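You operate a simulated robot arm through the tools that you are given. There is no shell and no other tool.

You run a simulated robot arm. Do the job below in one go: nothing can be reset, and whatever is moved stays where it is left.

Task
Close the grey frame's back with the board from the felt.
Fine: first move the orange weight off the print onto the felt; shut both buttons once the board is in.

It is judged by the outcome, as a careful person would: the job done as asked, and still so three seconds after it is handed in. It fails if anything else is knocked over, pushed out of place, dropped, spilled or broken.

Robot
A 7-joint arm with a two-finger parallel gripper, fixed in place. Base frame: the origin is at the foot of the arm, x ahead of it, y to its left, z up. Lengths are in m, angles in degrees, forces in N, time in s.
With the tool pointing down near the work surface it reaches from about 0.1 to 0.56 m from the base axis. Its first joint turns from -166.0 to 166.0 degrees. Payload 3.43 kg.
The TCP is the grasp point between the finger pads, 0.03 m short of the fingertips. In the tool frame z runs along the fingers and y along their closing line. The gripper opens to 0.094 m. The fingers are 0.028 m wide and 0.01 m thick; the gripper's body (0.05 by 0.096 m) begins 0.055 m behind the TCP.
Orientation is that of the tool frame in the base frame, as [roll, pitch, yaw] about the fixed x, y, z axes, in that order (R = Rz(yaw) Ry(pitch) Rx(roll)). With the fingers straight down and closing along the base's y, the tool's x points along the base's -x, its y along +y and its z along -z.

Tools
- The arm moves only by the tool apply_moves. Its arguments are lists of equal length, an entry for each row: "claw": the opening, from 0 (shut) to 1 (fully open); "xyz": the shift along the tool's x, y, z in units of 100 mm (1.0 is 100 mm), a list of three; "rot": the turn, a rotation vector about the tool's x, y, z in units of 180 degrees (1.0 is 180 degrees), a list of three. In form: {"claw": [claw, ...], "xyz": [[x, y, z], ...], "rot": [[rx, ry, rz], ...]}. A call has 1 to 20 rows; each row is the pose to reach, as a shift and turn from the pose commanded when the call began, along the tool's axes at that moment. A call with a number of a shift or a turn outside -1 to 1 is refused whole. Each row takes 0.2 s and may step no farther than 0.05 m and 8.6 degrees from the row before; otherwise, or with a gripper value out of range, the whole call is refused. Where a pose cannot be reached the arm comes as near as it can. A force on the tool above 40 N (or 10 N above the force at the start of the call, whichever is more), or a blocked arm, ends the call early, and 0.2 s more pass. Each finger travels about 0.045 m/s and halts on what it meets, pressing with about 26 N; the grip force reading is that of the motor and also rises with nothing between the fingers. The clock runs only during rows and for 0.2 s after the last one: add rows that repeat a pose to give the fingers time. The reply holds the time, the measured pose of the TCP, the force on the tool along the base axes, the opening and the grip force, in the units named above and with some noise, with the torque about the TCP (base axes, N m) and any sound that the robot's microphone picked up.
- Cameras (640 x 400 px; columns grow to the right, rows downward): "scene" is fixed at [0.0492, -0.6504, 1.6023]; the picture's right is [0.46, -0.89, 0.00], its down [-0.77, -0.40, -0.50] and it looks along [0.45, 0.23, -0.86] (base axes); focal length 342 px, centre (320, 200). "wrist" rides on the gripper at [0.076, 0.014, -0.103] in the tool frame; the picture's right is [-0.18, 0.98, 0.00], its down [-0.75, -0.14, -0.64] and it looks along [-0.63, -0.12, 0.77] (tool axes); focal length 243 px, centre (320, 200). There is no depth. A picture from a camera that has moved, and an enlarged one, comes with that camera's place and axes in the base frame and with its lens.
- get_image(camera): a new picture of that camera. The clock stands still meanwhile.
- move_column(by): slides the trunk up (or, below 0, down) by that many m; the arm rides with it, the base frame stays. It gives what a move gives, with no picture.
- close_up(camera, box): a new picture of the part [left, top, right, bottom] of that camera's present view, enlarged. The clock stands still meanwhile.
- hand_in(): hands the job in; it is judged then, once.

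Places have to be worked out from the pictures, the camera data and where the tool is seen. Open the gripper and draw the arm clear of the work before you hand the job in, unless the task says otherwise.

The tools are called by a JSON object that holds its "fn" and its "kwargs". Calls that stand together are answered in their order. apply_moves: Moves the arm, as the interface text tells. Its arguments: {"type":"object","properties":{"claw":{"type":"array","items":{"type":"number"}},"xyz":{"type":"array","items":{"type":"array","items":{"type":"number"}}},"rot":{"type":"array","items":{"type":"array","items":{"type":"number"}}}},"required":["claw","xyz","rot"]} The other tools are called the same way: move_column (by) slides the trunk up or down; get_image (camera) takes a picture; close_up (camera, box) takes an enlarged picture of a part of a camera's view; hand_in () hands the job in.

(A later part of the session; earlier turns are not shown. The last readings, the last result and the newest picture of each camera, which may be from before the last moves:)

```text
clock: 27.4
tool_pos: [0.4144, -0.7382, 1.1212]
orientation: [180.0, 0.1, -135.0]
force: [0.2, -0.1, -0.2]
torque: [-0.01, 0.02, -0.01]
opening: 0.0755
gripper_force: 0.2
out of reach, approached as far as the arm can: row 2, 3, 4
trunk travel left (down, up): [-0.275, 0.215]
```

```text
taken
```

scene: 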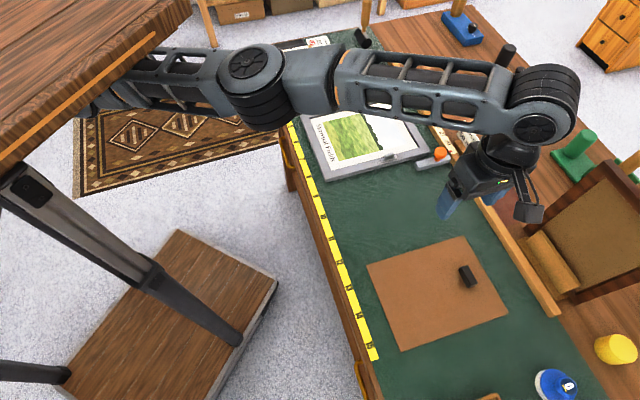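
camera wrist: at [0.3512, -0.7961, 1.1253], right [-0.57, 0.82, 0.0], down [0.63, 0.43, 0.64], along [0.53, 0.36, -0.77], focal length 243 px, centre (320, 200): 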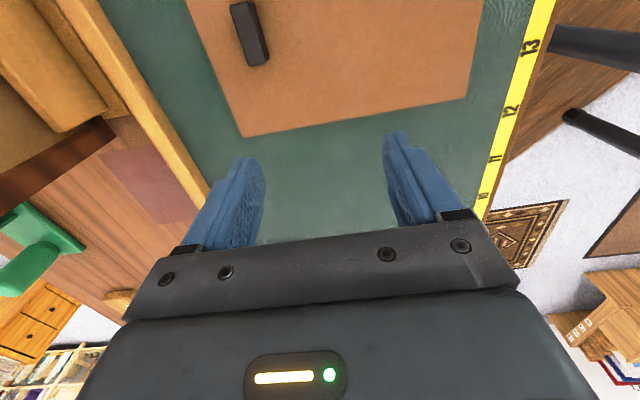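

Going higher costs about 12 mm of reach, so the arm is nearly straight and trunk height won't make up 80 mm. Instead I'll tilt the tool outward, grip the handle by its ends, slide the board along the felt into easy reach, then regrasp it upright. First I want an accurate look at the grip from here.

{"fn": "get_image", "kwargs": {"camera": "wrist"}}

{"fn": "close_up", "kwargs": {"camera": "wrist", "box": [160, 0, 500, 160]}}

{"fn": "close_up", "kwargs": {"camera": "scene", "box": [440, 250, 500, 300]}}

```text
taken
camera wrist: at [0.3498, -0.7817, 1.2244], right [-0.57, 0.82, 0.0], down [0.63, 0.43, 0.64], along [0.53, 0.36, -0.77], focal length 243 px, centre (320, 200)
```

wrist: 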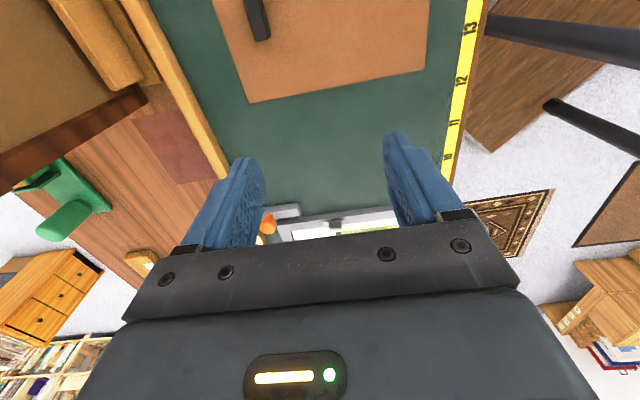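

```text
1.88 times, centred on (330, 80) of wrist
camera zoom: at [0.3498, -0.7817, 1.2244], right [-0.57, 0.82, 0.0], down [0.63, 0.43, 0.64], along [0.53, 0.36, -0.77], focal length 457 px, centre (301, 426)
```

zoom: 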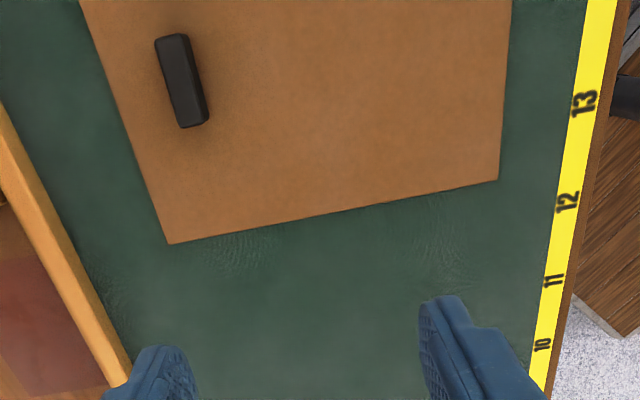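

```text
8.00 times, centred on (470, 275) of scene
camera zoom: at [0.0492, -0.6504, 1.6023], right [0.46, -0.89, 0.0], down [-0.77, -0.4, -0.5], along [0.45, 0.23, -0.86], focal length 2734 px, centre (-880, -400)
```

zoom: 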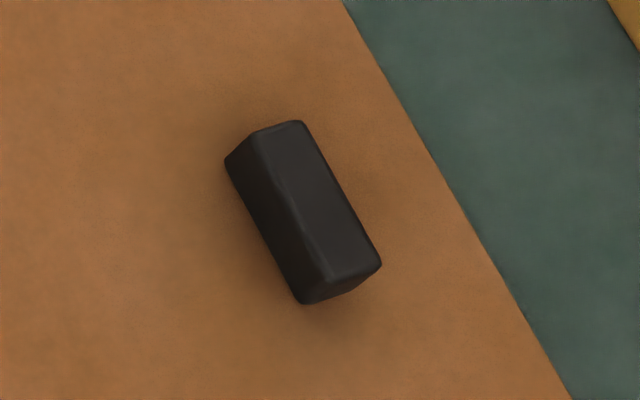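

The handle measures about 42 x 15 x 24 mm, centred at e≈(0.8735, -0.3005), with its long axis along e2. I'll back off from the limit and turn the tool so the fingers close along e2.

{"fn": "apply_moves", "kwargs": {"claw": [1, 1, 1], "xyz": [[-0.3, 0.2, 0.1], [-0.6, 0.4, 0.2], [-1.0, 0.6, 0.3]], "rot": [[0, 0, 0], [0, 0, 0], [0, 0, 0]]}}

{"fn": "apply_moves", "kwargs": {"claw": [1, 1, 1, 1, 1, 1, 1, 1, 1, 1, 1], "xyz": [[0, 0, 0], [0, 0, 0], [0, 0, 0], [0, 0, 0], [0, 0, 0], [0, 0, 0], [0, 0, 0], [0, 0, 0], [0, 0, 0], [0, 0, 0], [0, 0, 0]], "rot": [[0, 0, 0.046], [0, 0, 0.092], [0, 0, 0.138], [0, 0, 0.184], [0, 0, 0.23], [0, 0, 0.276], [0, 0, 0.322], [0, 0, 0.368], [0, 0, 0.414], [0, 0, 0.46], [0, 0, 0.5]]}}

```text
clock: 28.2
tool_pos: [0.4419, -0.6237, 1.0917]
orientation: [-180.0, 0.0, -135.0]
force: [-0.5, -0.9, -0.7]
torque: [0.01, -0.06, -0.02]
opening: 0.094
gripper_force: 0.0
trunk travel left (down, up): [-0.275, 0.215]
```

```text
clock: 30.6
tool_pos: [0.4434, -0.6235, 1.0905]
orientation: [-179.9, 0.0, 134.9]
force: [0.4, 0.5, -0.5]
torque: [0.0, -0.01, -0.01]
opening: 0.0941
gripper_force: 0.0
trunk travel left (down, up): [-0.275, 0.215]
```

The yaw is now 135°. Next I tilt 35° about the closing line so the fingertips lean outward (+e1), still well above the table.

{"fn": "apply_moves", "kwargs": {"claw": [1, 1, 1, 1, 1], "xyz": [[0, 0, 0], [0, 0, 0], [0, 0, 0], [0, 0, 0], [0, 0, 0]], "rot": [[0, -0.039, 0], [0, -0.078, 0], [0, -0.117, 0], [0, -0.156, 0], [0, -0.1944, 0]]}}

{"fn": "get_image", "kwargs": {"camera": "wrist"}}

{"fn": "get_image", "kwargs": {"camera": "scene"}}

```text
clock: 31.8
tool_pos: [0.4439, -0.6228, 1.0892]
orientation: [180.0, 35.1, 135.1]
force: [1.3, 0.8, 0.6]
torque: [0.03, 0.01, -0.01]
opening: 0.0939
gripper_force: 0.1
trunk travel left (down, up): [-0.275, 0.215]
```

```text
taken
camera wrist: at [0.3674, -0.5277, 1.1309], right [0.8, 0.59, 0.11], down [0.08, -0.27, 0.96], along [0.59, -0.76, -0.26], focal length 243 px, centre (320, 200)
```

wrist: 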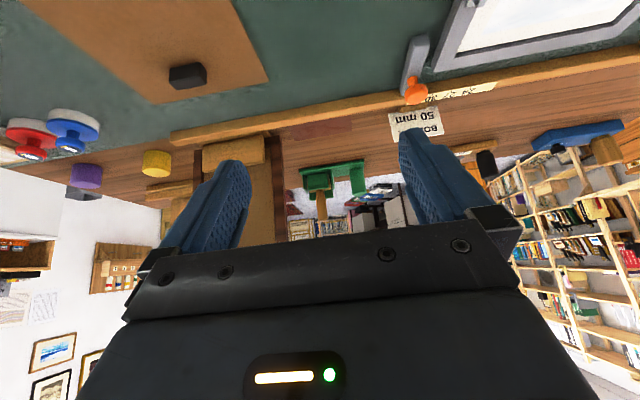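

```text
taken
```

scene: 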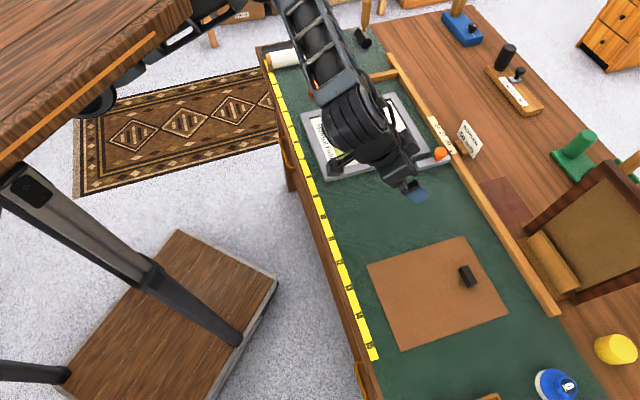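

The tilt holds cleanly. I'll move in two stages to a hover just above the handle with this tilt.

{"fn": "apply_moves", "kwargs": {"claw": [1, 1, 1], "xyz": [[-0.025, -0.29, 0.28], [-0.05, -0.58, 0.56], [-0.075, -0.87, 0.84]], "rot": [[0, 0, 0], [0, 0, 0], [0, 0, 0]]}}

{"fn": "apply_moves", "kwargs": {"claw": [1, 1, 1, 1], "xyz": [[-0.025, -0.29, 0.28], [-0.05, -0.58, 0.56], [-0.075, -0.87, 0.84], [-0.075, -0.87, 0.84]], "rot": [[0, 0, 0], [0, 0, 0], [0, 0, 0], [0, 0, 0]]}}

{"fn": "get_image", "kwargs": {"camera": "wrist"}}

{"fn": "get_image", "kwargs": {"camera": "scene"}}

```text
clock: 32.6
tool_pos: [0.4212, -0.7228, 1.0257]
orientation: [-180.0, 35.0, 135.1]
force: [-0.7, 0.2, 0.4]
torque: [0.0, 0.0, -0.02]
opening: 0.094
gripper_force: 0.2
trunk travel left (down, up): [-0.275, 0.215]
```

```text
clock: 33.6
tool_pos: [0.3963, -0.8233, 0.9603]
orientation: [-180.0, 34.9, 135.0]
force: [1.1, 0.7, -1.0]
torque: [-0.01, -0.05, -0.02]
opening: 0.0939
gripper_force: 0.0
trunk travel left (down, up): [-0.275, 0.215]
```

```text
taken
camera wrist: at [0.319, -0.7282, 1.0015], right [0.8, 0.59, 0.11], down [0.08, -0.28, 0.96], along [0.59, -0.76, -0.27], focal length 243 px, centre (320, 200)
```

wrist: 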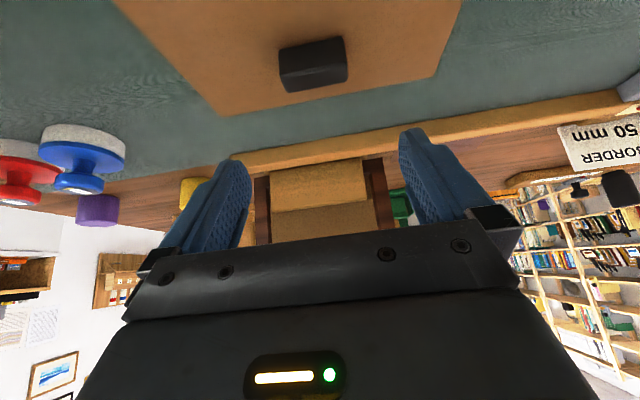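

```text
taken
```

scene: 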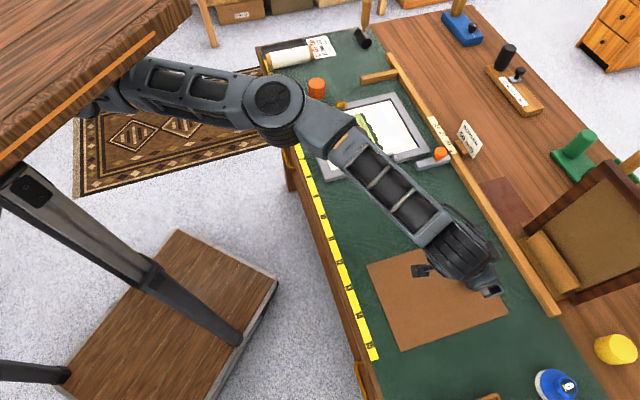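

The tilted hover is within reach, and the handle reads at e2≈-0.3006, centred between the fingers. I'll lower most of the way and check clearance.

{"fn": "apply_moves", "kwargs": {"claw": [1, 1, 1], "xyz": [[0.1, 0.01, 0.14], [0.2, 0.01, 0.28], [0.287, 0.01, 0.41]], "rot": [[0, 0, 0], [0, 0, 0], [0, 0, 0]]}}

{"fn": "get_image", "kwargs": {"camera": "wrist"}}

{"fn": "close_up", "kwargs": {"camera": "scene", "box": [400, 220, 540, 330]}}

```text
clock: 34.4
tool_pos: [0.3974, -0.8235, 0.9109]
orientation: [180.0, 35.0, 135.0]
force: [0.8, 0.9, -0.5]
torque: [0.01, -0.05, 0.02]
opening: 0.0941
gripper_force: 0.1
trunk travel left (down, up): [-0.275, 0.215]
```

```text
taken
camera wrist: at [0.3209, -0.7275, 0.9519], right [0.8, 0.59, 0.11], down [0.08, -0.28, 0.96], along [0.59, -0.76, -0.27], focal length 243 px, centre (320, 200)
```

wrist: 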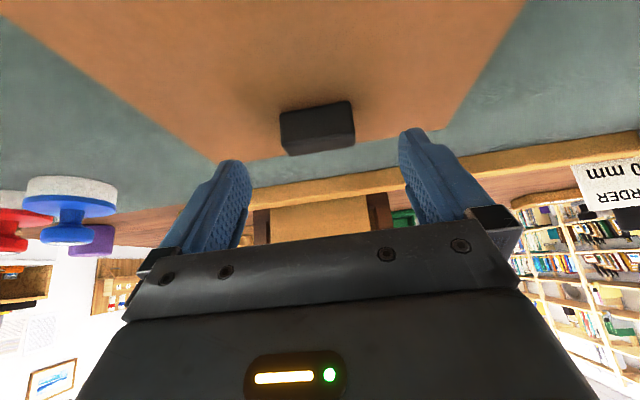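

```text
3.64 times, centred on (470, 275) of scene
camera zoom: at [0.0492, -0.6504, 1.6023], right [0.46, -0.89, 0.0], down [-0.77, -0.4, -0.5], along [0.45, 0.23, -0.86], focal length 1243 px, centre (-226, -73)
```

zoom: 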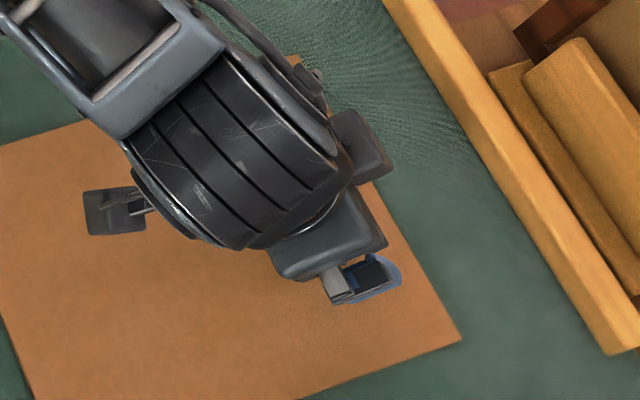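

The view confirms the handle top is near z≈0.88 and that it's centred. I'll lower the last 19 mm gently and check the force.

{"fn": "apply_moves", "kwargs": {"claw": [1, 1, 1], "xyz": [[0.03, 0.005, 0.05], [0.055, 0.005, 0.09], [0.075, 0.005, 0.125]], "rot": [[0, 0, 0], [0, 0, 0], [0, 0, 0]]}}

{"fn": "apply_moves", "kwargs": {"claw": [1, 1], "xyz": [[0.012, 0, 0.02], [0.024, 0, 0.04]], "rot": [[0, 0, 0], [0, 0, 0]]}}

{"fn": "get_image", "kwargs": {"camera": "wrist"}}

```text
clock: 35.2
tool_pos: [0.3985, -0.823, 0.8961]
orientation: [179.9, 34.9, 135.0]
force: [1.1, -0.2, 0.6]
torque: [0.01, 0.0, -0.02]
opening: 0.094
gripper_force: 0.1
trunk travel left (down, up): [-0.275, 0.215]
```

```text
clock: 35.8
tool_pos: [0.3983, -0.8244, 0.8918]
orientation: [179.9, 35.1, 135.0]
force: [0.0, 0.1, -0.2]
torque: [0.03, -0.01, 0.0]
opening: 0.0941
gripper_force: 0.0
trunk travel left (down, up): [-0.275, 0.215]
```

```text
taken
camera wrist: at [0.3224, -0.7281, 0.9326], right [0.8, 0.59, 0.11], down [0.08, -0.28, 0.96], along [0.59, -0.76, -0.27], focal length 243 px, centre (320, 200)
```

wrist: 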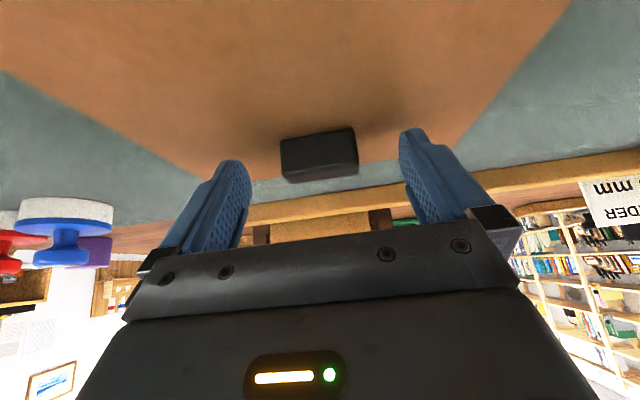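

The fingertips straddle the handle with about 20 mm of pad overlap and no contact force. I'll close on it.

{"fn": "apply_moves", "kwargs": {"claw": [0, 0, 0, 0, 0, 0], "xyz": [[0, 0, 0], [0, 0, 0], [0, 0, 0], [0, 0, 0], [0, 0, 0], [0, 0, 0]], "rot": [[0, 0, 0], [0, 0, 0], [0, 0, 0], [0, 0, 0], [0, 0, 0], [0, 0, 0]]}}

{"fn": "get_image", "kwargs": {"camera": "wrist"}}

```text
clock: 37.2
tool_pos: [0.3998, -0.8232, 0.8928]
orientation: [179.9, 34.9, 135.0]
force: [0.4, 0.8, -0.5]
torque: [0.03, 0.0, 0.0]
opening: 0.045
gripper_force: 26.2
trunk travel left (down, up): [-0.275, 0.215]
```

```text
taken
camera wrist: at [0.3226, -0.728, 0.9325], right [0.8, 0.59, 0.11], down [0.08, -0.28, 0.96], along [0.59, -0.76, -0.27], focal length 243 px, centre (320, 200)
```

wrist: 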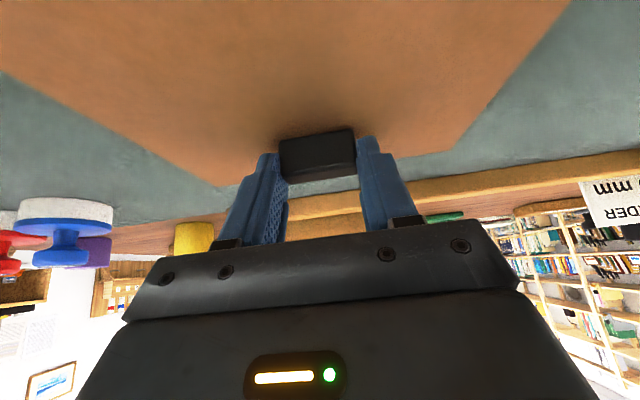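

The handle is gripped, opening 45 mm. I'll slide the board flat along the felt toward the frame by 0.17 m, and 15 mm nearer, stopping short of the small grey stop block.

{"fn": "apply_moves", "kwargs": {"claw": [0, 0, 0, 0, 0, 0], "xyz": [[0.01, 0.14, -0.007], [0.02, 0.28, -0.014], [0.031, 0.42, -0.021], [0.041, 0.56, -0.028], [0.051, 0.7, -0.036], [0.062, 0.85, -0.043]], "rot": [[0, 0, 0], [0, 0, 0], [0, 0, 0], [0, 0, 0], [0, 0, 0], [0, 0, 0]]}}

{"fn": "get_image", "kwargs": {"camera": "scene"}}

{"fn": "get_image", "kwargs": {"camera": "wrist"}}

```text
clock: 38.6
tool_pos: [0.4535, -0.7585, 0.8927]
orientation: [-180.0, 35.1, 135.0]
force: [-0.9, -3.3, 5.5]
torque: [0.05, 0.23, 0.04]
opening: 0.0447
gripper_force: 26.2
trunk travel left (down, up): [-0.275, 0.215]
```

```text
taken
```

scene: 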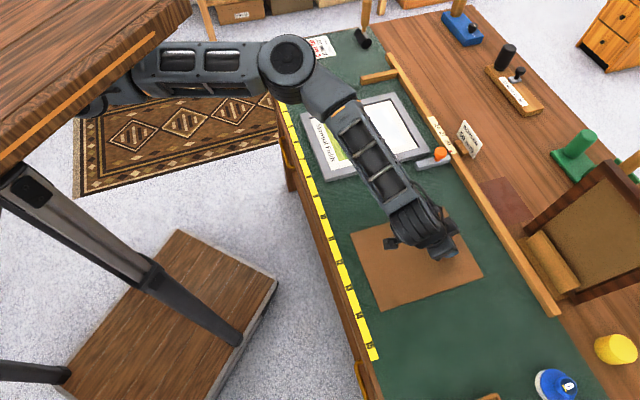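

```text
taken
camera wrist: at [0.3772, -0.6618, 0.9323], right [0.8, 0.59, 0.11], down [0.08, -0.28, 0.96], along [0.59, -0.76, -0.27], focal length 243 px, centre (320, 200)
```

wrist: 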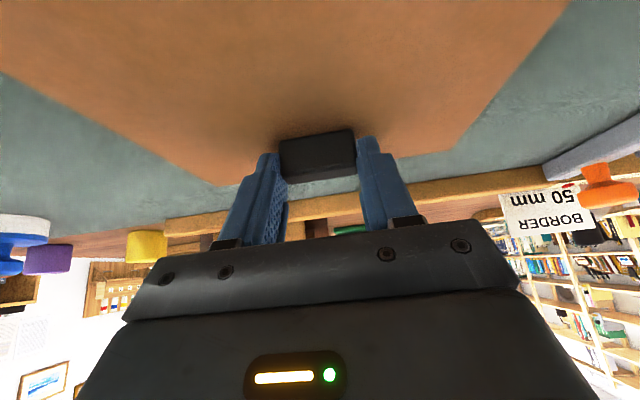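

The board slid along cleanly, with small forces and unchanged alignment. Now the second half of the slide.

{"fn": "apply_moves", "kwargs": {"claw": [0, 0, 0, 0, 0, 0], "xyz": [[0.01, 0.14, -0.007], [0.02, 0.28, -0.014], [0.031, 0.42, -0.021], [0.041, 0.56, -0.028], [0.051, 0.7, -0.036], [0.062, 0.85, -0.043]], "rot": [[0, 0, 0], [0, 0, 0], [0, 0, 0], [0, 0, 0], [0, 0, 0], [0, 0, 0]]}}

{"fn": "get_image", "kwargs": {"camera": "scene"}}

{"fn": "get_image", "kwargs": {"camera": "wrist"}}

```text
clock: 40.0
tool_pos: [0.5081, -0.6928, 0.8919]
orientation: [180.0, 35.0, 135.0]
force: [0.0, -0.4, -0.5]
torque: [-0.25, -0.03, 0.05]
opening: 0.0448
gripper_force: 26.5
trunk travel left (down, up): [-0.275, 0.215]
```

```text
taken
```

scene: 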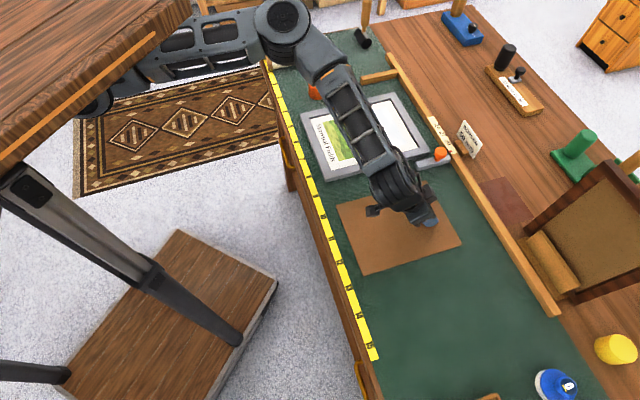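

```text
taken
camera wrist: at [0.4318, -0.5977, 0.9325], right [0.8, 0.59, 0.11], down [0.08, -0.28, 0.96], along [0.59, -0.76, -0.27], focal length 243 px, centre (320, 200)
```

wrist: 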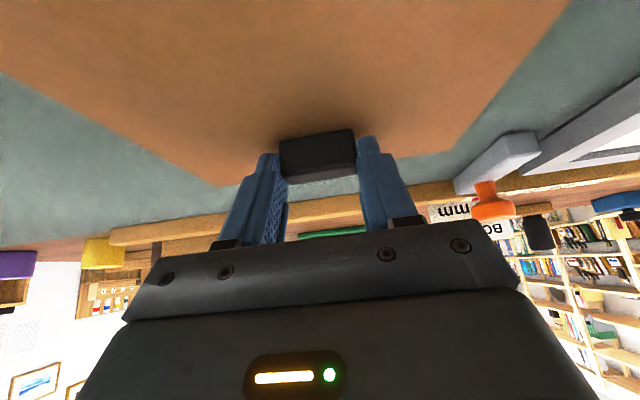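

The handle is now near e≈(0.860, -0.130), inside upright reach. I'll release, rise straight up, and bring the tool back to vertical.

{"fn": "apply_moves", "kwargs": {"claw": [1, 1, 1, 1, 1, 1], "xyz": [[0, 0, 0], [0, 0, 0], [0, 0, 0], [0, 0, 0], [0, 0, 0], [0, 0, 0]], "rot": [[0, 0, 0], [0, 0, 0], [0, 0, 0], [0, 0, 0], [0, 0, 0], [0, 0, 0]]}}

{"fn": "apply_moves", "kwargs": {"claw": [1, 1, 1, 1], "xyz": [[-0.1, 0, -0.15], [-0.25, 0, -0.36], [-0.45, 0, -0.64], [-0.65, 0, -0.93]], "rot": [[0, 0, 0], [0, 0, 0], [0, 0, 0], [0, 0, 0]]}}

{"fn": "apply_moves", "kwargs": {"claw": [1, 1, 1, 1, 1], "xyz": [[0, 0, 0], [0, 0, 0], [0, 0, 0], [0, 0, 0], [0, 0, 0]], "rot": [[0, 0.039, 0], [0, 0.078, 0], [0, 0.117, 0], [0, 0.156, 0], [0, 0.1944, 0]]}}

{"fn": "apply_moves", "kwargs": {"claw": [1, 1, 1, 1, 1, 1, 1, 1, 1, 1, 1], "xyz": [[0, 0, 0], [0, 0, 0], [0, 0, 0], [0, 0, 0], [0, 0, 0], [0, 0, 0], [0, 0, 0], [0, 0, 0], [0, 0, 0], [0, 0, 0], [0, 0, 0]], "rot": [[0, 0, -0.046], [0, 0, -0.092], [0, 0, -0.138], [0, 0, -0.184], [0, 0, -0.23], [0, 0, -0.276], [0, 0, -0.322], [0, 0, -0.368], [0, 0, -0.414], [0, 0, -0.46], [0, 0, -0.5]]}}

{"fn": "get_image", "kwargs": {"camera": "wrist"}}

{"fn": "get_image", "kwargs": {"camera": "scene"}}

```text
clock: 41.4
tool_pos: [0.5085, -0.6942, 0.8921]
orientation: [180.0, 35.0, 135.0]
force: [0.3, -0.2, -0.5]
torque: [0.01, -0.02, 0.0]
opening: 0.0943
gripper_force: 0.0
trunk travel left (down, up): [-0.275, 0.215]
```

```text
clock: 42.4
tool_pos: [0.51, -0.6924, 1.0034]
orientation: [-179.9, 35.1, 135.1]
force: [-0.4, 0.7, 0.0]
torque: [0.01, -0.02, 0.03]
opening: 0.094
gripper_force: 0.0
trunk travel left (down, up): [-0.275, 0.215]
```

```text
clock: 43.6
tool_pos: [0.5091, -0.6912, 1.0051]
orientation: [-180.0, -0.2, 135.0]
force: [-0.1, -0.2, 0.2]
torque: [-0.01, 0.02, 0.01]
opening: 0.094
gripper_force: 0.1
trunk travel left (down, up): [-0.275, 0.215]
```

```text
clock: 46.0
tool_pos: [0.5099, -0.692, 1.0049]
orientation: [-180.0, 0.0, -134.8]
force: [-0.7, 0.1, -0.4]
torque: [-0.01, -0.01, -0.01]
opening: 0.094
gripper_force: 0.0
trunk travel left (down, up): [-0.275, 0.215]
```

```text
taken
camera wrist: at [0.4441, -0.7365, 1.1081], right [-0.57, 0.82, 0.0], down [0.63, 0.43, 0.64], along [0.53, 0.36, -0.77], focal length 243 px, centre (320, 200)
```

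wrist: 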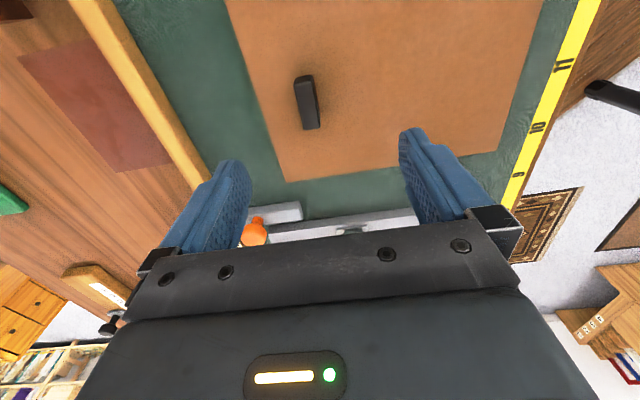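

```text
taken
```

scene: 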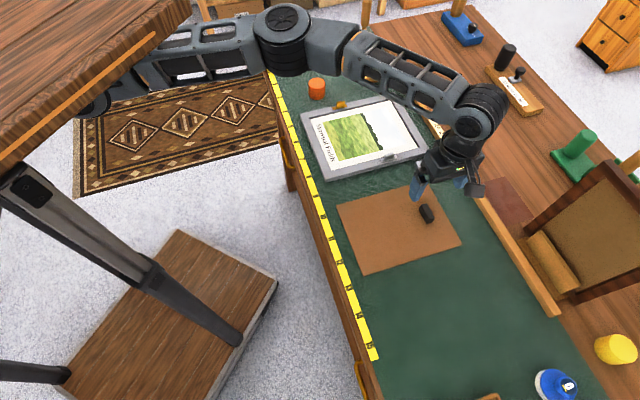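

The board lies flat and square, with a clear gap to the stop block and frame. I'll enlarge this view to measure its edges relative to the tool.

{"fn": "close_up", "kwargs": {"camera": "wrist", "box": [210, 0, 370, 200]}}

{"fn": "close_up", "kwargs": {"camera": "wrist", "box": [400, 60, 600, 185]}}

```text
2.00 times, centred on (290, 100) of wrist
camera zoom: at [0.4441, -0.7365, 1.1081], right [-0.57, 0.82, 0.0], down [0.63, 0.43, 0.64], along [0.53, 0.36, -0.77], focal length 485 px, centre (380, 400)
```

zoom: 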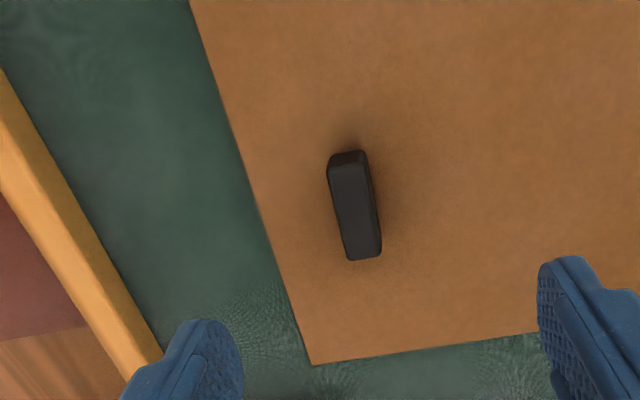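

```text
3.20 times, centred on (500, 122) of wrist
camera zoom: at [0.4441, -0.7365, 1.1081], right [-0.57, 0.82, 0.0], down [0.63, 0.43, 0.64], along [0.53, 0.36, -0.77], focal length 776 px, centre (-256, 448)
```

zoom: 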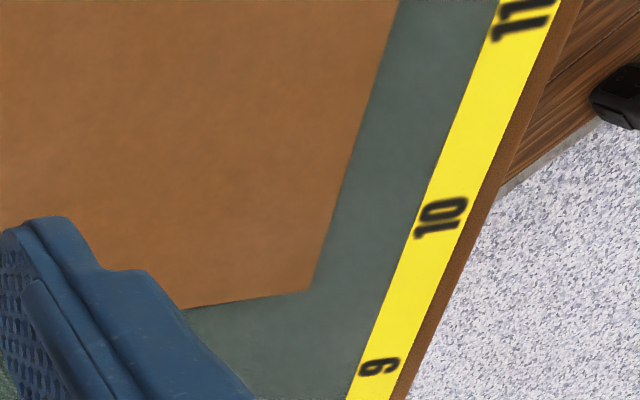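

The board measures 0.2505 m long, with its right edge at e2≈-0.036, still square. The handle centre is at about e(0.8595, -0.1315). I'll descend over it with the fingers closing across its width.

{"fn": "apply_moves", "kwargs": {"claw": [1, 1, 1], "xyz": [[0.01, -0.04, 0.25], [0.02, -0.08, 0.5], [0.027, -0.096, 0.75]], "rot": [[0, 0, 0], [0, 0, 0], [0, 0, 0]]}}

{"fn": "get_image", "kwargs": {"camera": "wrist"}}

```text
clock: 46.8
tool_pos: [0.5131, -0.7016, 0.93]
orientation: [179.9, 0.0, -135.0]
force: [-0.2, -0.2, -0.3]
torque: [0.0, -0.01, 0.0]
opening: 0.0939
gripper_force: 0.1
trunk travel left (down, up): [-0.275, 0.215]
```

```text
taken
camera wrist: at [0.4481, -0.7451, 1.0328], right [-0.57, 0.82, 0.0], down [0.63, 0.43, 0.64], along [0.53, 0.36, -0.77], focal length 243 px, centre (320, 200)
```

wrist: 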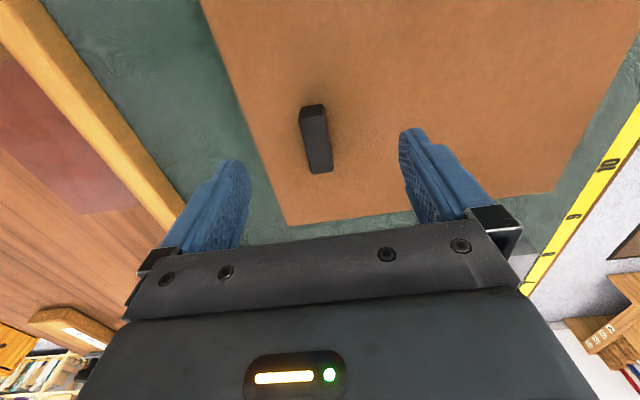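

The TCP is within a millimetre of the handle centre in both axes. I'll lower 40 mm and close.

{"fn": "apply_moves", "kwargs": {"claw": [1, 1, 1], "xyz": [[0, 0, 0.2], [0, 0, 0.33], [0, 0, 0.4]], "rot": [[0, 0, 0], [0, 0, 0], [0, 0, 0]]}}

{"fn": "apply_moves", "kwargs": {"claw": [0, 0, 0, 0, 0, 0, 0], "xyz": [[0, 0, 0], [0, 0, 0], [0, 0, 0], [0, 0, 0], [0, 0, 0], [0, 0, 0], [0, 0, 0]], "rot": [[0, 0, 0], [0, 0, 0], [0, 0, 0], [0, 0, 0], [0, 0, 0], [0, 0, 0], [0, 0, 0]]}}

{"fn": "get_image", "kwargs": {"camera": "wrist"}}

```text
clock: 47.6
tool_pos: [0.5133, -0.7006, 0.8912]
orientation: [180.0, 0.1, -135.1]
force: [-0.8, -0.3, 0.6]
torque: [-0.02, 0.01, -0.01]
opening: 0.0941
gripper_force: 0.0
trunk travel left (down, up): [-0.275, 0.215]
```

```text
clock: 49.2
tool_pos: [0.5129, -0.7003, 0.8899]
orientation: [-180.0, -0.1, -134.9]
force: [0.9, -1.7, 0.9]
torque: [-0.08, 0.02, -0.02]
opening: 0.0177
gripper_force: 26.6
trunk travel left (down, up): [-0.275, 0.215]
```

```text
taken
camera wrist: at [0.4488, -0.7452, 0.9935], right [-0.57, 0.82, 0.0], down [0.63, 0.43, 0.64], along [0.53, 0.36, -0.77], focal length 243 px, centre (320, 200)
```

wrist: 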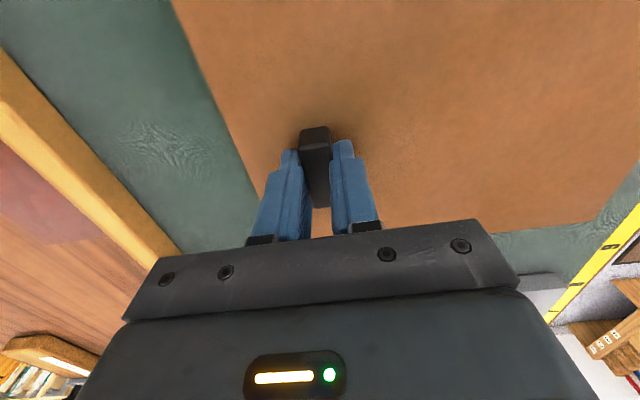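

The handle is gripped across its 17.7 mm width. I'll lift slowly and check how level the board hangs.

{"fn": "apply_moves", "kwargs": {"claw": [0, 0, 0, 0, 0], "xyz": [[0, 0, -0.05], [0, 0, -0.15], [0, 0, -0.3], [0, 0, -0.5], [0, 0, -0.5]], "rot": [[0, 0, 0], [0, 0, 0], [0, 0, 0], [0, 0, 0], [0, 0, 0]]}}

{"fn": "get_image", "kwargs": {"camera": "wrist"}}

{"fn": "get_image", "kwargs": {"camera": "scene"}}

{"fn": "close_up", "kwargs": {"camera": "scene", "box": [310, 130, 490, 290]}}

```text
clock: 50.4
tool_pos: [0.5146, -0.7014, 0.9397]
orientation: [-179.9, 0.0, -135.0]
force: [-0.4, -0.2, -1.5]
torque: [-0.09, -0.07, 0.01]
opening: 0.0174
gripper_force: 25.5
trunk travel left (down, up): [-0.275, 0.215]
```

```text
taken
camera wrist: at [0.4493, -0.7449, 1.0427], right [-0.57, 0.82, 0.0], down [0.63, 0.43, 0.64], along [0.53, 0.36, -0.77], focal length 243 px, centre (320, 200)
```

wrist: 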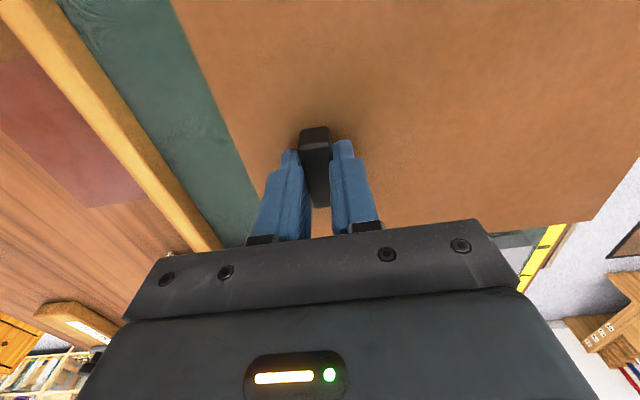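

```text
taken
```

scene: 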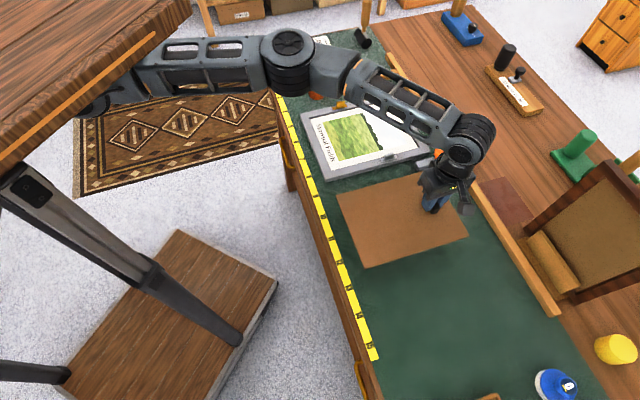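

```text
2.50 times, centred on (400, 210) of scene
camera zoom: at [0.0492, -0.6504, 1.6023], right [0.46, -0.89, 0.0], down [-0.77, -0.4, -0.5], along [0.45, 0.23, -0.86], focal length 854 px, centre (120, 175)
```

zoom: 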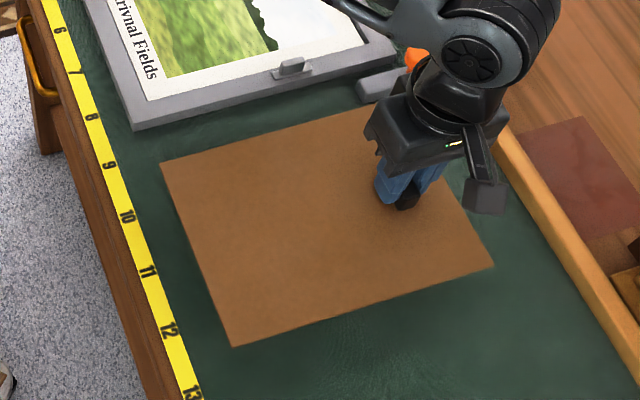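

The board is lifted (about 0.15 kg) and hangs nearly level, perhaps 1° low at its near end. I'll rise another 60 mm to clear the stop's knob, then carry it over the frame.

{"fn": "apply_moves", "kwargs": {"claw": [0, 0, 0], "xyz": [[0, 0, -0.2], [0, 0, -0.4], [0, 0, -0.6]], "rot": [[0, 0, 0], [0, 0, 0], [0, 0, 0]]}}

{"fn": "apply_moves", "kwargs": {"claw": [0, 0, 0, 0], "xyz": [[-0.24, -0.017, 0], [-0.48, -0.034, 0], [-0.72, -0.051, 0], [-0.957, -0.068, 0]], "rot": [[0, 0, 0], [0, 0, 0], [0, 0, 0], [0, 0, 0]]}}

{"fn": "apply_moves", "kwargs": {"claw": [0, 0, 0, 0], "xyz": [[-0.24, -0.017, 0], [-0.48, -0.034, 0], [-0.72, -0.051, 0], [-0.957, -0.068, 0]], "rot": [[0, 0, 0], [0, 0, 0], [0, 0, 0], [0, 0, 0]]}}

{"fn": "apply_moves", "kwargs": {"claw": [0, 0, 0, 0, 0], "xyz": [[-0.24, -0.017, 0], [-0.48, -0.034, 0], [-0.72, -0.051, 0], [-0.957, -0.068, 0], [-0.957, -0.068, 0]], "rot": [[0, 0, 0], [0, 0, 0], [0, 0, 0], [0, 0, 0], [0, 0, 0]]}}

{"fn": "get_image", "kwargs": {"camera": "wrist"}}

{"fn": "close_up", "kwargs": {"camera": "scene", "box": [280, 60, 460, 200]}}

```text
clock: 51.2
tool_pos: [0.513, -0.7013, 1.0006]
orientation: [-180.0, 0.1, -135.0]
force: [0.4, -0.1, -1.3]
torque: [-0.07, -0.09, -0.04]
opening: 0.0176
gripper_force: 26.1
trunk travel left (down, up): [-0.275, 0.215]
```

```text
clock: 52.2
tool_pos: [0.5864, -0.638, 1.0008]
orientation: [179.9, 0.0, -135.0]
force: [-1.2, -1.3, -2.4]
torque: [-0.09, -0.11, -0.01]
opening: 0.0174
gripper_force: 25.7
trunk travel left (down, up): [-0.275, 0.215]
```

```text
clock: 53.2
tool_pos: [0.659, -0.5755, 0.9992]
orientation: [180.0, 0.0, -135.1]
force: [-0.4, 0.2, -1.9]
torque: [-0.06, -0.12, 0.0]
opening: 0.0175
gripper_force: 25.9
trunk travel left (down, up): [-0.275, 0.215]
```

```text
clock: 54.4
tool_pos: [0.7306, -0.5132, 1.0006]
orientation: [180.0, 0.0, -135.0]
force: [0.6, 0.6, -1.7]
torque: [-0.08, -0.14, -0.03]
opening: 0.0173
gripper_force: 26.2
trunk travel left (down, up): [-0.275, 0.215]
```

```text
taken
camera wrist: at [0.6657, -0.558, 1.1029], right [-0.56, 0.83, 0.0], down [0.63, 0.43, 0.64], along [0.53, 0.36, -0.77], focal length 243 px, centre (320, 200)
```

wrist: 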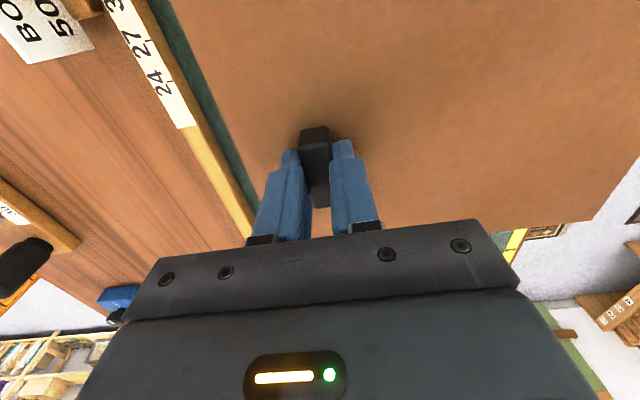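

```text
2.86 times, centred on (370, 130) of scene
camera zoom: at [0.0492, -0.6504, 1.6023], right [0.46, -0.89, 0.0], down [-0.77, -0.4, -0.5], along [0.45, 0.23, -0.86], focal length 977 px, centre (177, 400)
```

zoom: 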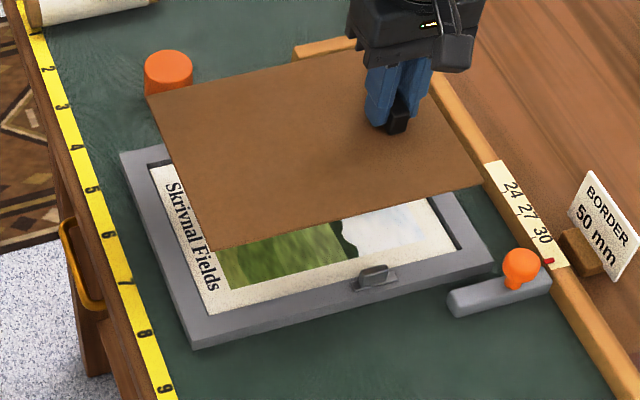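

The board is now about 90 mm above the frame and lined up by dead reckoning. I'll lower to about 15 mm above the rails, then check the gaps in enlarged scene views.

{"fn": "apply_moves", "kwargs": {"claw": [0, 0, 0, 0, 0], "xyz": [[0, 0, 0.2], [0, 0, 0.4], [0, 0, 0.6], [0, 0, 0.7], [0, 0, 0.7]], "rot": [[0, 0, 0], [0, 0, 0], [0, 0, 0], [0, 0, 0], [0, 0, 0]]}}

{"fn": "close_up", "kwargs": {"camera": "scene", "box": [290, 80, 450, 190]}}

{"fn": "get_image", "kwargs": {"camera": "wrist"}}

```text
clock: 55.6
tool_pos: [0.7316, -0.5119, 0.9286]
orientation: [179.9, 0.0, -135.0]
force: [0.5, -0.1, -1.5]
torque: [-0.11, -0.11, 0.02]
opening: 0.0174
gripper_force: 26.0
trunk travel left (down, up): [-0.275, 0.215]
```

```text
3.64 times, centred on (370, 135) of scene
camera zoom: at [0.0492, -0.6504, 1.6023], right [0.46, -0.89, 0.0], down [-0.77, -0.4, -0.5], along [0.45, 0.23, -0.86], focal length 1243 px, centre (138, 436)
```

zoom: 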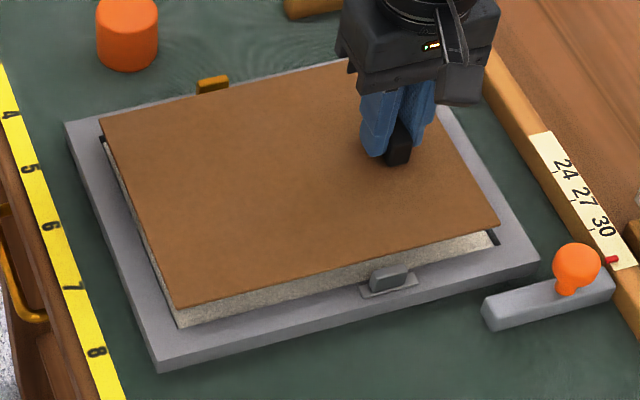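

```text
taken
camera wrist: at [0.6659, -0.5563, 1.0327], right [-0.57, 0.82, 0.0], down [0.63, 0.43, 0.64], along [0.53, 0.36, -0.77], focal length 243 px, centre (320, 200)
```

wrist: 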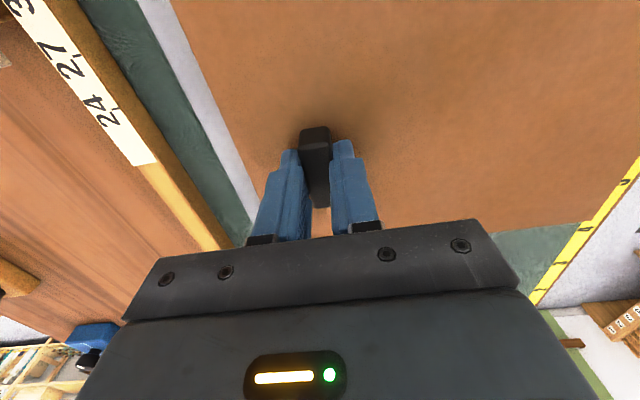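

The board sits about 15 mm above the recess and looks close. I'll zoom on each visible corner to measure the remaining offset.

{"fn": "close_up", "kwargs": {"camera": "scene", "box": [320, 145, 360, 185]}}

{"fn": "close_up", "kwargs": {"camera": "scene", "box": [405, 125, 445, 165]}}

{"fn": "close_up", "kwargs": {"camera": "scene", "box": [300, 95, 340, 135]}}

{"fn": "close_up", "kwargs": {"camera": "wrist", "box": [120, 0, 280, 240]}}

```text
10.00 times, centred on (340, 165) of scene
camera zoom: at [0.0492, -0.6504, 1.6023], right [0.46, -0.89, 0.0], down [-0.77, -0.4, -0.5], along [0.45, 0.23, -0.86], focal length 3418 px, centre (120, 550)
```

zoom: 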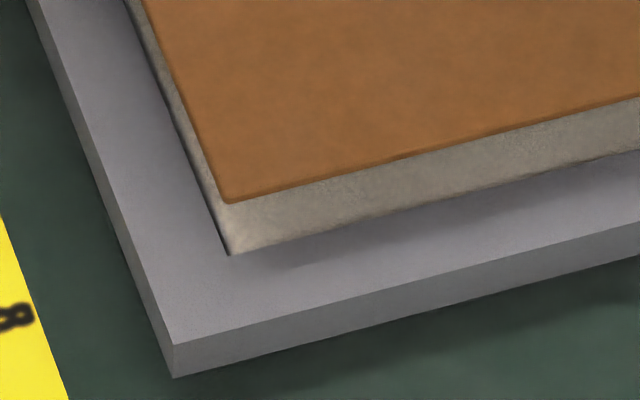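

```text
10.00 times, centred on (425, 145) of scene
camera zoom: at [0.0492, -0.6504, 1.6023], right [0.46, -0.89, 0.0], down [-0.77, -0.4, -0.5], along [0.45, 0.23, -0.86], focal length 3418 px, centre (-730, 750)
```

zoom: 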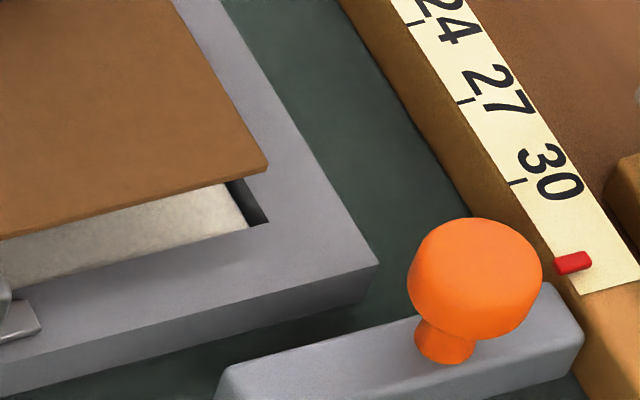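

```text
10.00 times, centred on (320, 115) of scene
camera zoom: at [0.0492, -0.6504, 1.6023], right [0.46, -0.89, 0.0], down [-0.77, -0.4, -0.5], along [0.45, 0.23, -0.86], focal length 3418 px, centre (320, 1050)
```

zoom: 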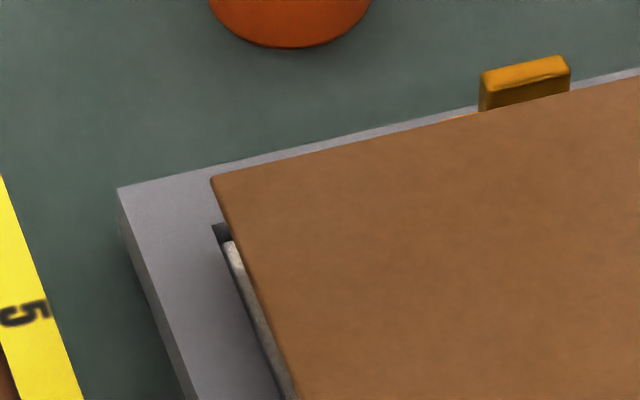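

```text
1.67 times, centred on (200, 120) of wrist
camera zoom: at [0.6659, -0.5563, 1.0327], right [-0.57, 0.82, 0.0], down [0.63, 0.43, 0.64], along [0.53, 0.36, -0.77], focal length 404 px, centre (520, 333)
```

zoom: 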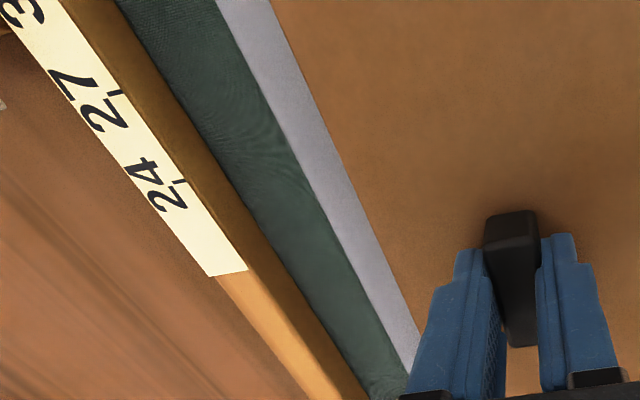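

The corner zooms show a yaw error of only about 0.2° and the board within a few millimetres, but height parallax limits accuracy. I'll lower 8 mm, shift 2 mm toward -e2, and re-measure with less parallax.

{"fn": "apply_moves", "kwargs": {"claw": [0, 0, 0, 0], "xyz": [[0.01, 0, 0.03], [0.02, 0, 0.06], [0.02, 0, 0.08], [0.02, 0, 0.08]], "rot": [[0, 0, 0], [0, 0, 0], [0, 0, 0], [0, 0, 0]]}}

{"fn": "close_up", "kwargs": {"camera": "scene", "box": [320, 145, 360, 185]}}

{"fn": "close_up", "kwargs": {"camera": "scene", "box": [405, 125, 445, 165]}}

{"fn": "close_up", "kwargs": {"camera": "scene", "box": [300, 95, 340, 135]}}

{"fn": "close_up", "kwargs": {"camera": "scene", "box": [350, 70, 410, 130]}}

```text
clock: 56.6
tool_pos: [0.7299, -0.5129, 0.9226]
orientation: [-180.0, 0.0, -135.0]
force: [-0.5, 0.2, -2.0]
torque: [-0.09, -0.07, 0.01]
opening: 0.0176
gripper_force: 25.8
trunk travel left (down, up): [-0.275, 0.215]
```

```text
10.00 times, centred on (340, 165) of scene
camera zoom: at [0.0492, -0.6504, 1.6023], right [0.46, -0.89, 0.0], down [-0.77, -0.4, -0.5], along [0.45, 0.23, -0.86], focal length 3418 px, centre (120, 550)
```

zoom: 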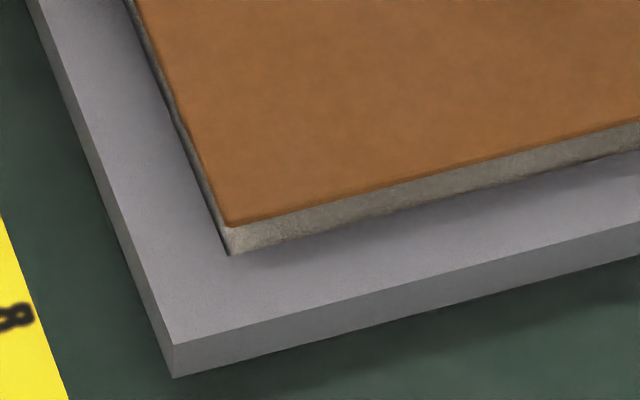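

```text
10.00 times, centred on (425, 145) of scene
camera zoom: at [0.0492, -0.6504, 1.6023], right [0.46, -0.89, 0.0], down [-0.77, -0.4, -0.5], along [0.45, 0.23, -0.86], focal length 3418 px, centre (-730, 750)
```

zoom: 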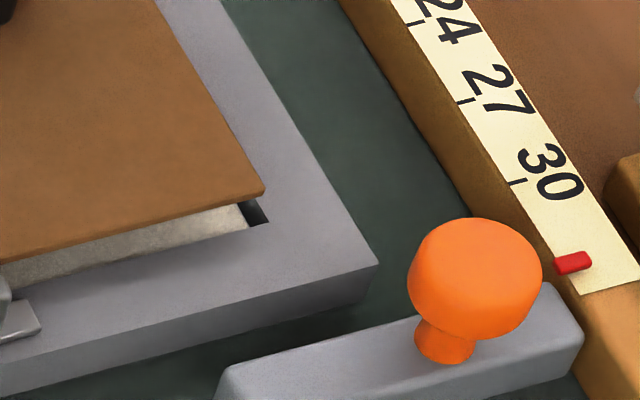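

```text
10.00 times, centred on (320, 115) of scene
camera zoom: at [0.0492, -0.6504, 1.6023], right [0.46, -0.89, 0.0], down [-0.77, -0.4, -0.5], along [0.45, 0.23, -0.86], focal length 3418 px, centre (320, 1050)
```

zoom: 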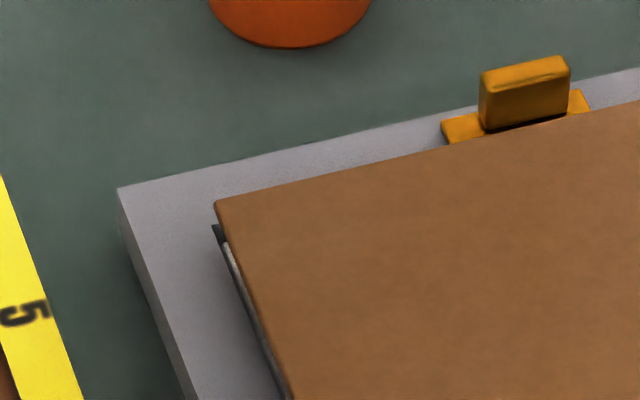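

```text
6.67 times, centred on (380, 100) of scene
camera zoom: at [0.0492, -0.6504, 1.6023], right [0.46, -0.89, 0.0], down [-0.77, -0.4, -0.5], along [0.45, 0.23, -0.86], focal length 2279 px, centre (-80, 867)
```

zoom: 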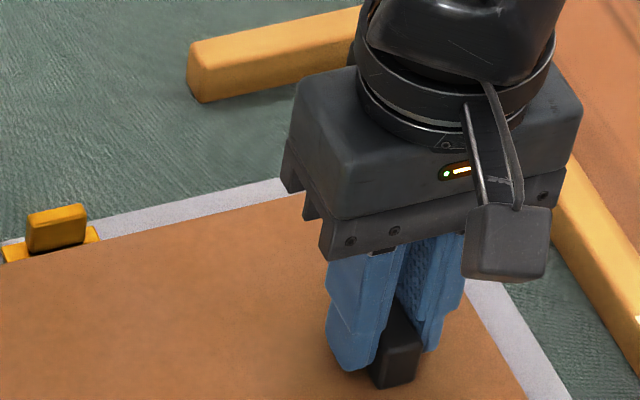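

Now about 5–9 mm above the rails: yaw is off by about 0.16° and the board needs about 1.3 mm toward +e1, with e2 nearly centred. I'll apply those corrections and lower another 4 mm.

{"fn": "apply_moves", "kwargs": {"claw": [0, 0, 0], "xyz": [[0.004, -0.013, 0.02], [0.004, -0.013, 0.04], [0.004, -0.013, 0.04]], "rot": [[0, 0, -0.001], [0, 0, -0.001], [0, 0, -0.001]]}}

{"fn": "close_up", "kwargs": {"camera": "scene", "box": [320, 145, 360, 185]}}

{"fn": "close_up", "kwargs": {"camera": "scene", "box": [405, 125, 445, 165]}}

{"fn": "close_up", "kwargs": {"camera": "scene", "box": [300, 95, 340, 135]}}

{"fn": "close_up", "kwargs": {"camera": "wrist", "box": [120, 0, 280, 240]}}

```text
clock: 57.4
tool_pos: [0.7298, -0.515, 0.918]
orientation: [-179.9, 0.0, -134.8]
force: [-0.2, -1.0, -1.6]
torque: [-0.11, -0.1, -0.02]
opening: 0.017
gripper_force: 25.5
trunk travel left (down, up): [-0.275, 0.215]
```

```text
10.00 times, centred on (340, 165) of scene
camera zoom: at [0.0492, -0.6504, 1.6023], right [0.46, -0.89, 0.0], down [-0.77, -0.4, -0.5], along [0.45, 0.23, -0.86], focal length 3418 px, centre (120, 550)
```

zoom: 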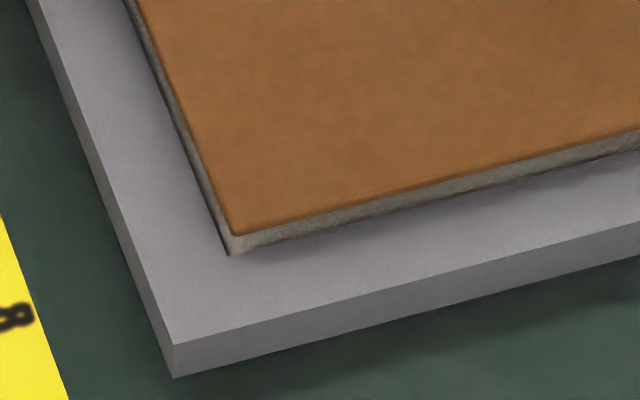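

```text
10.00 times, centred on (425, 145) of scene
camera zoom: at [0.0492, -0.6504, 1.6023], right [0.46, -0.89, 0.0], down [-0.77, -0.4, -0.5], along [0.45, 0.23, -0.86], focal length 3418 px, centre (-730, 750)
```

zoom: 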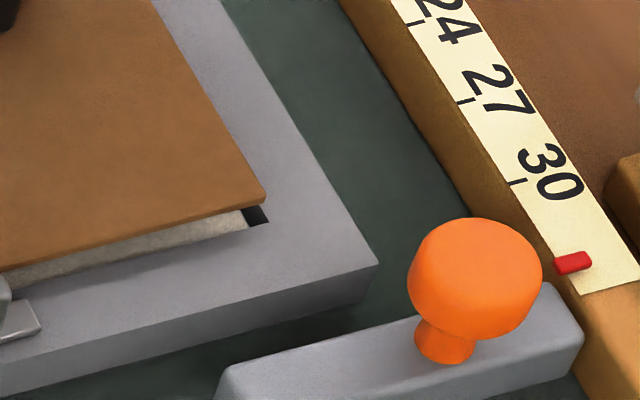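

```text
10.00 times, centred on (320, 115) of scene
camera zoom: at [0.0492, -0.6504, 1.6023], right [0.46, -0.89, 0.0], down [-0.77, -0.4, -0.5], along [0.45, 0.23, -0.86], focal length 3418 px, centre (320, 1050)
```

zoom: 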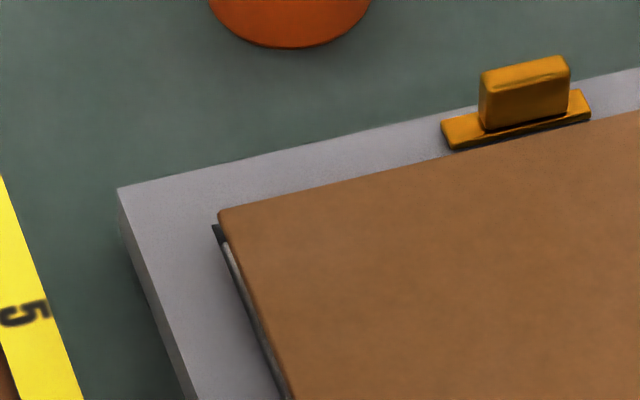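

```text
1.67 times, centred on (200, 120) of wrist
camera zoom: at [0.6655, -0.559, 1.0215], right [-0.57, 0.82, 0.0], down [0.63, 0.44, 0.64], along [0.53, 0.36, -0.77], focal length 404 px, centre (520, 333)
```

zoom: 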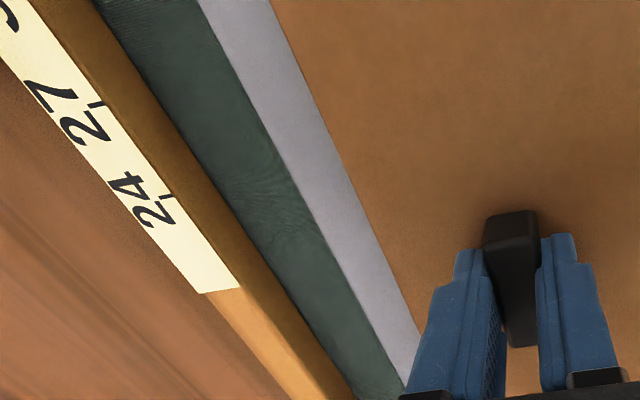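

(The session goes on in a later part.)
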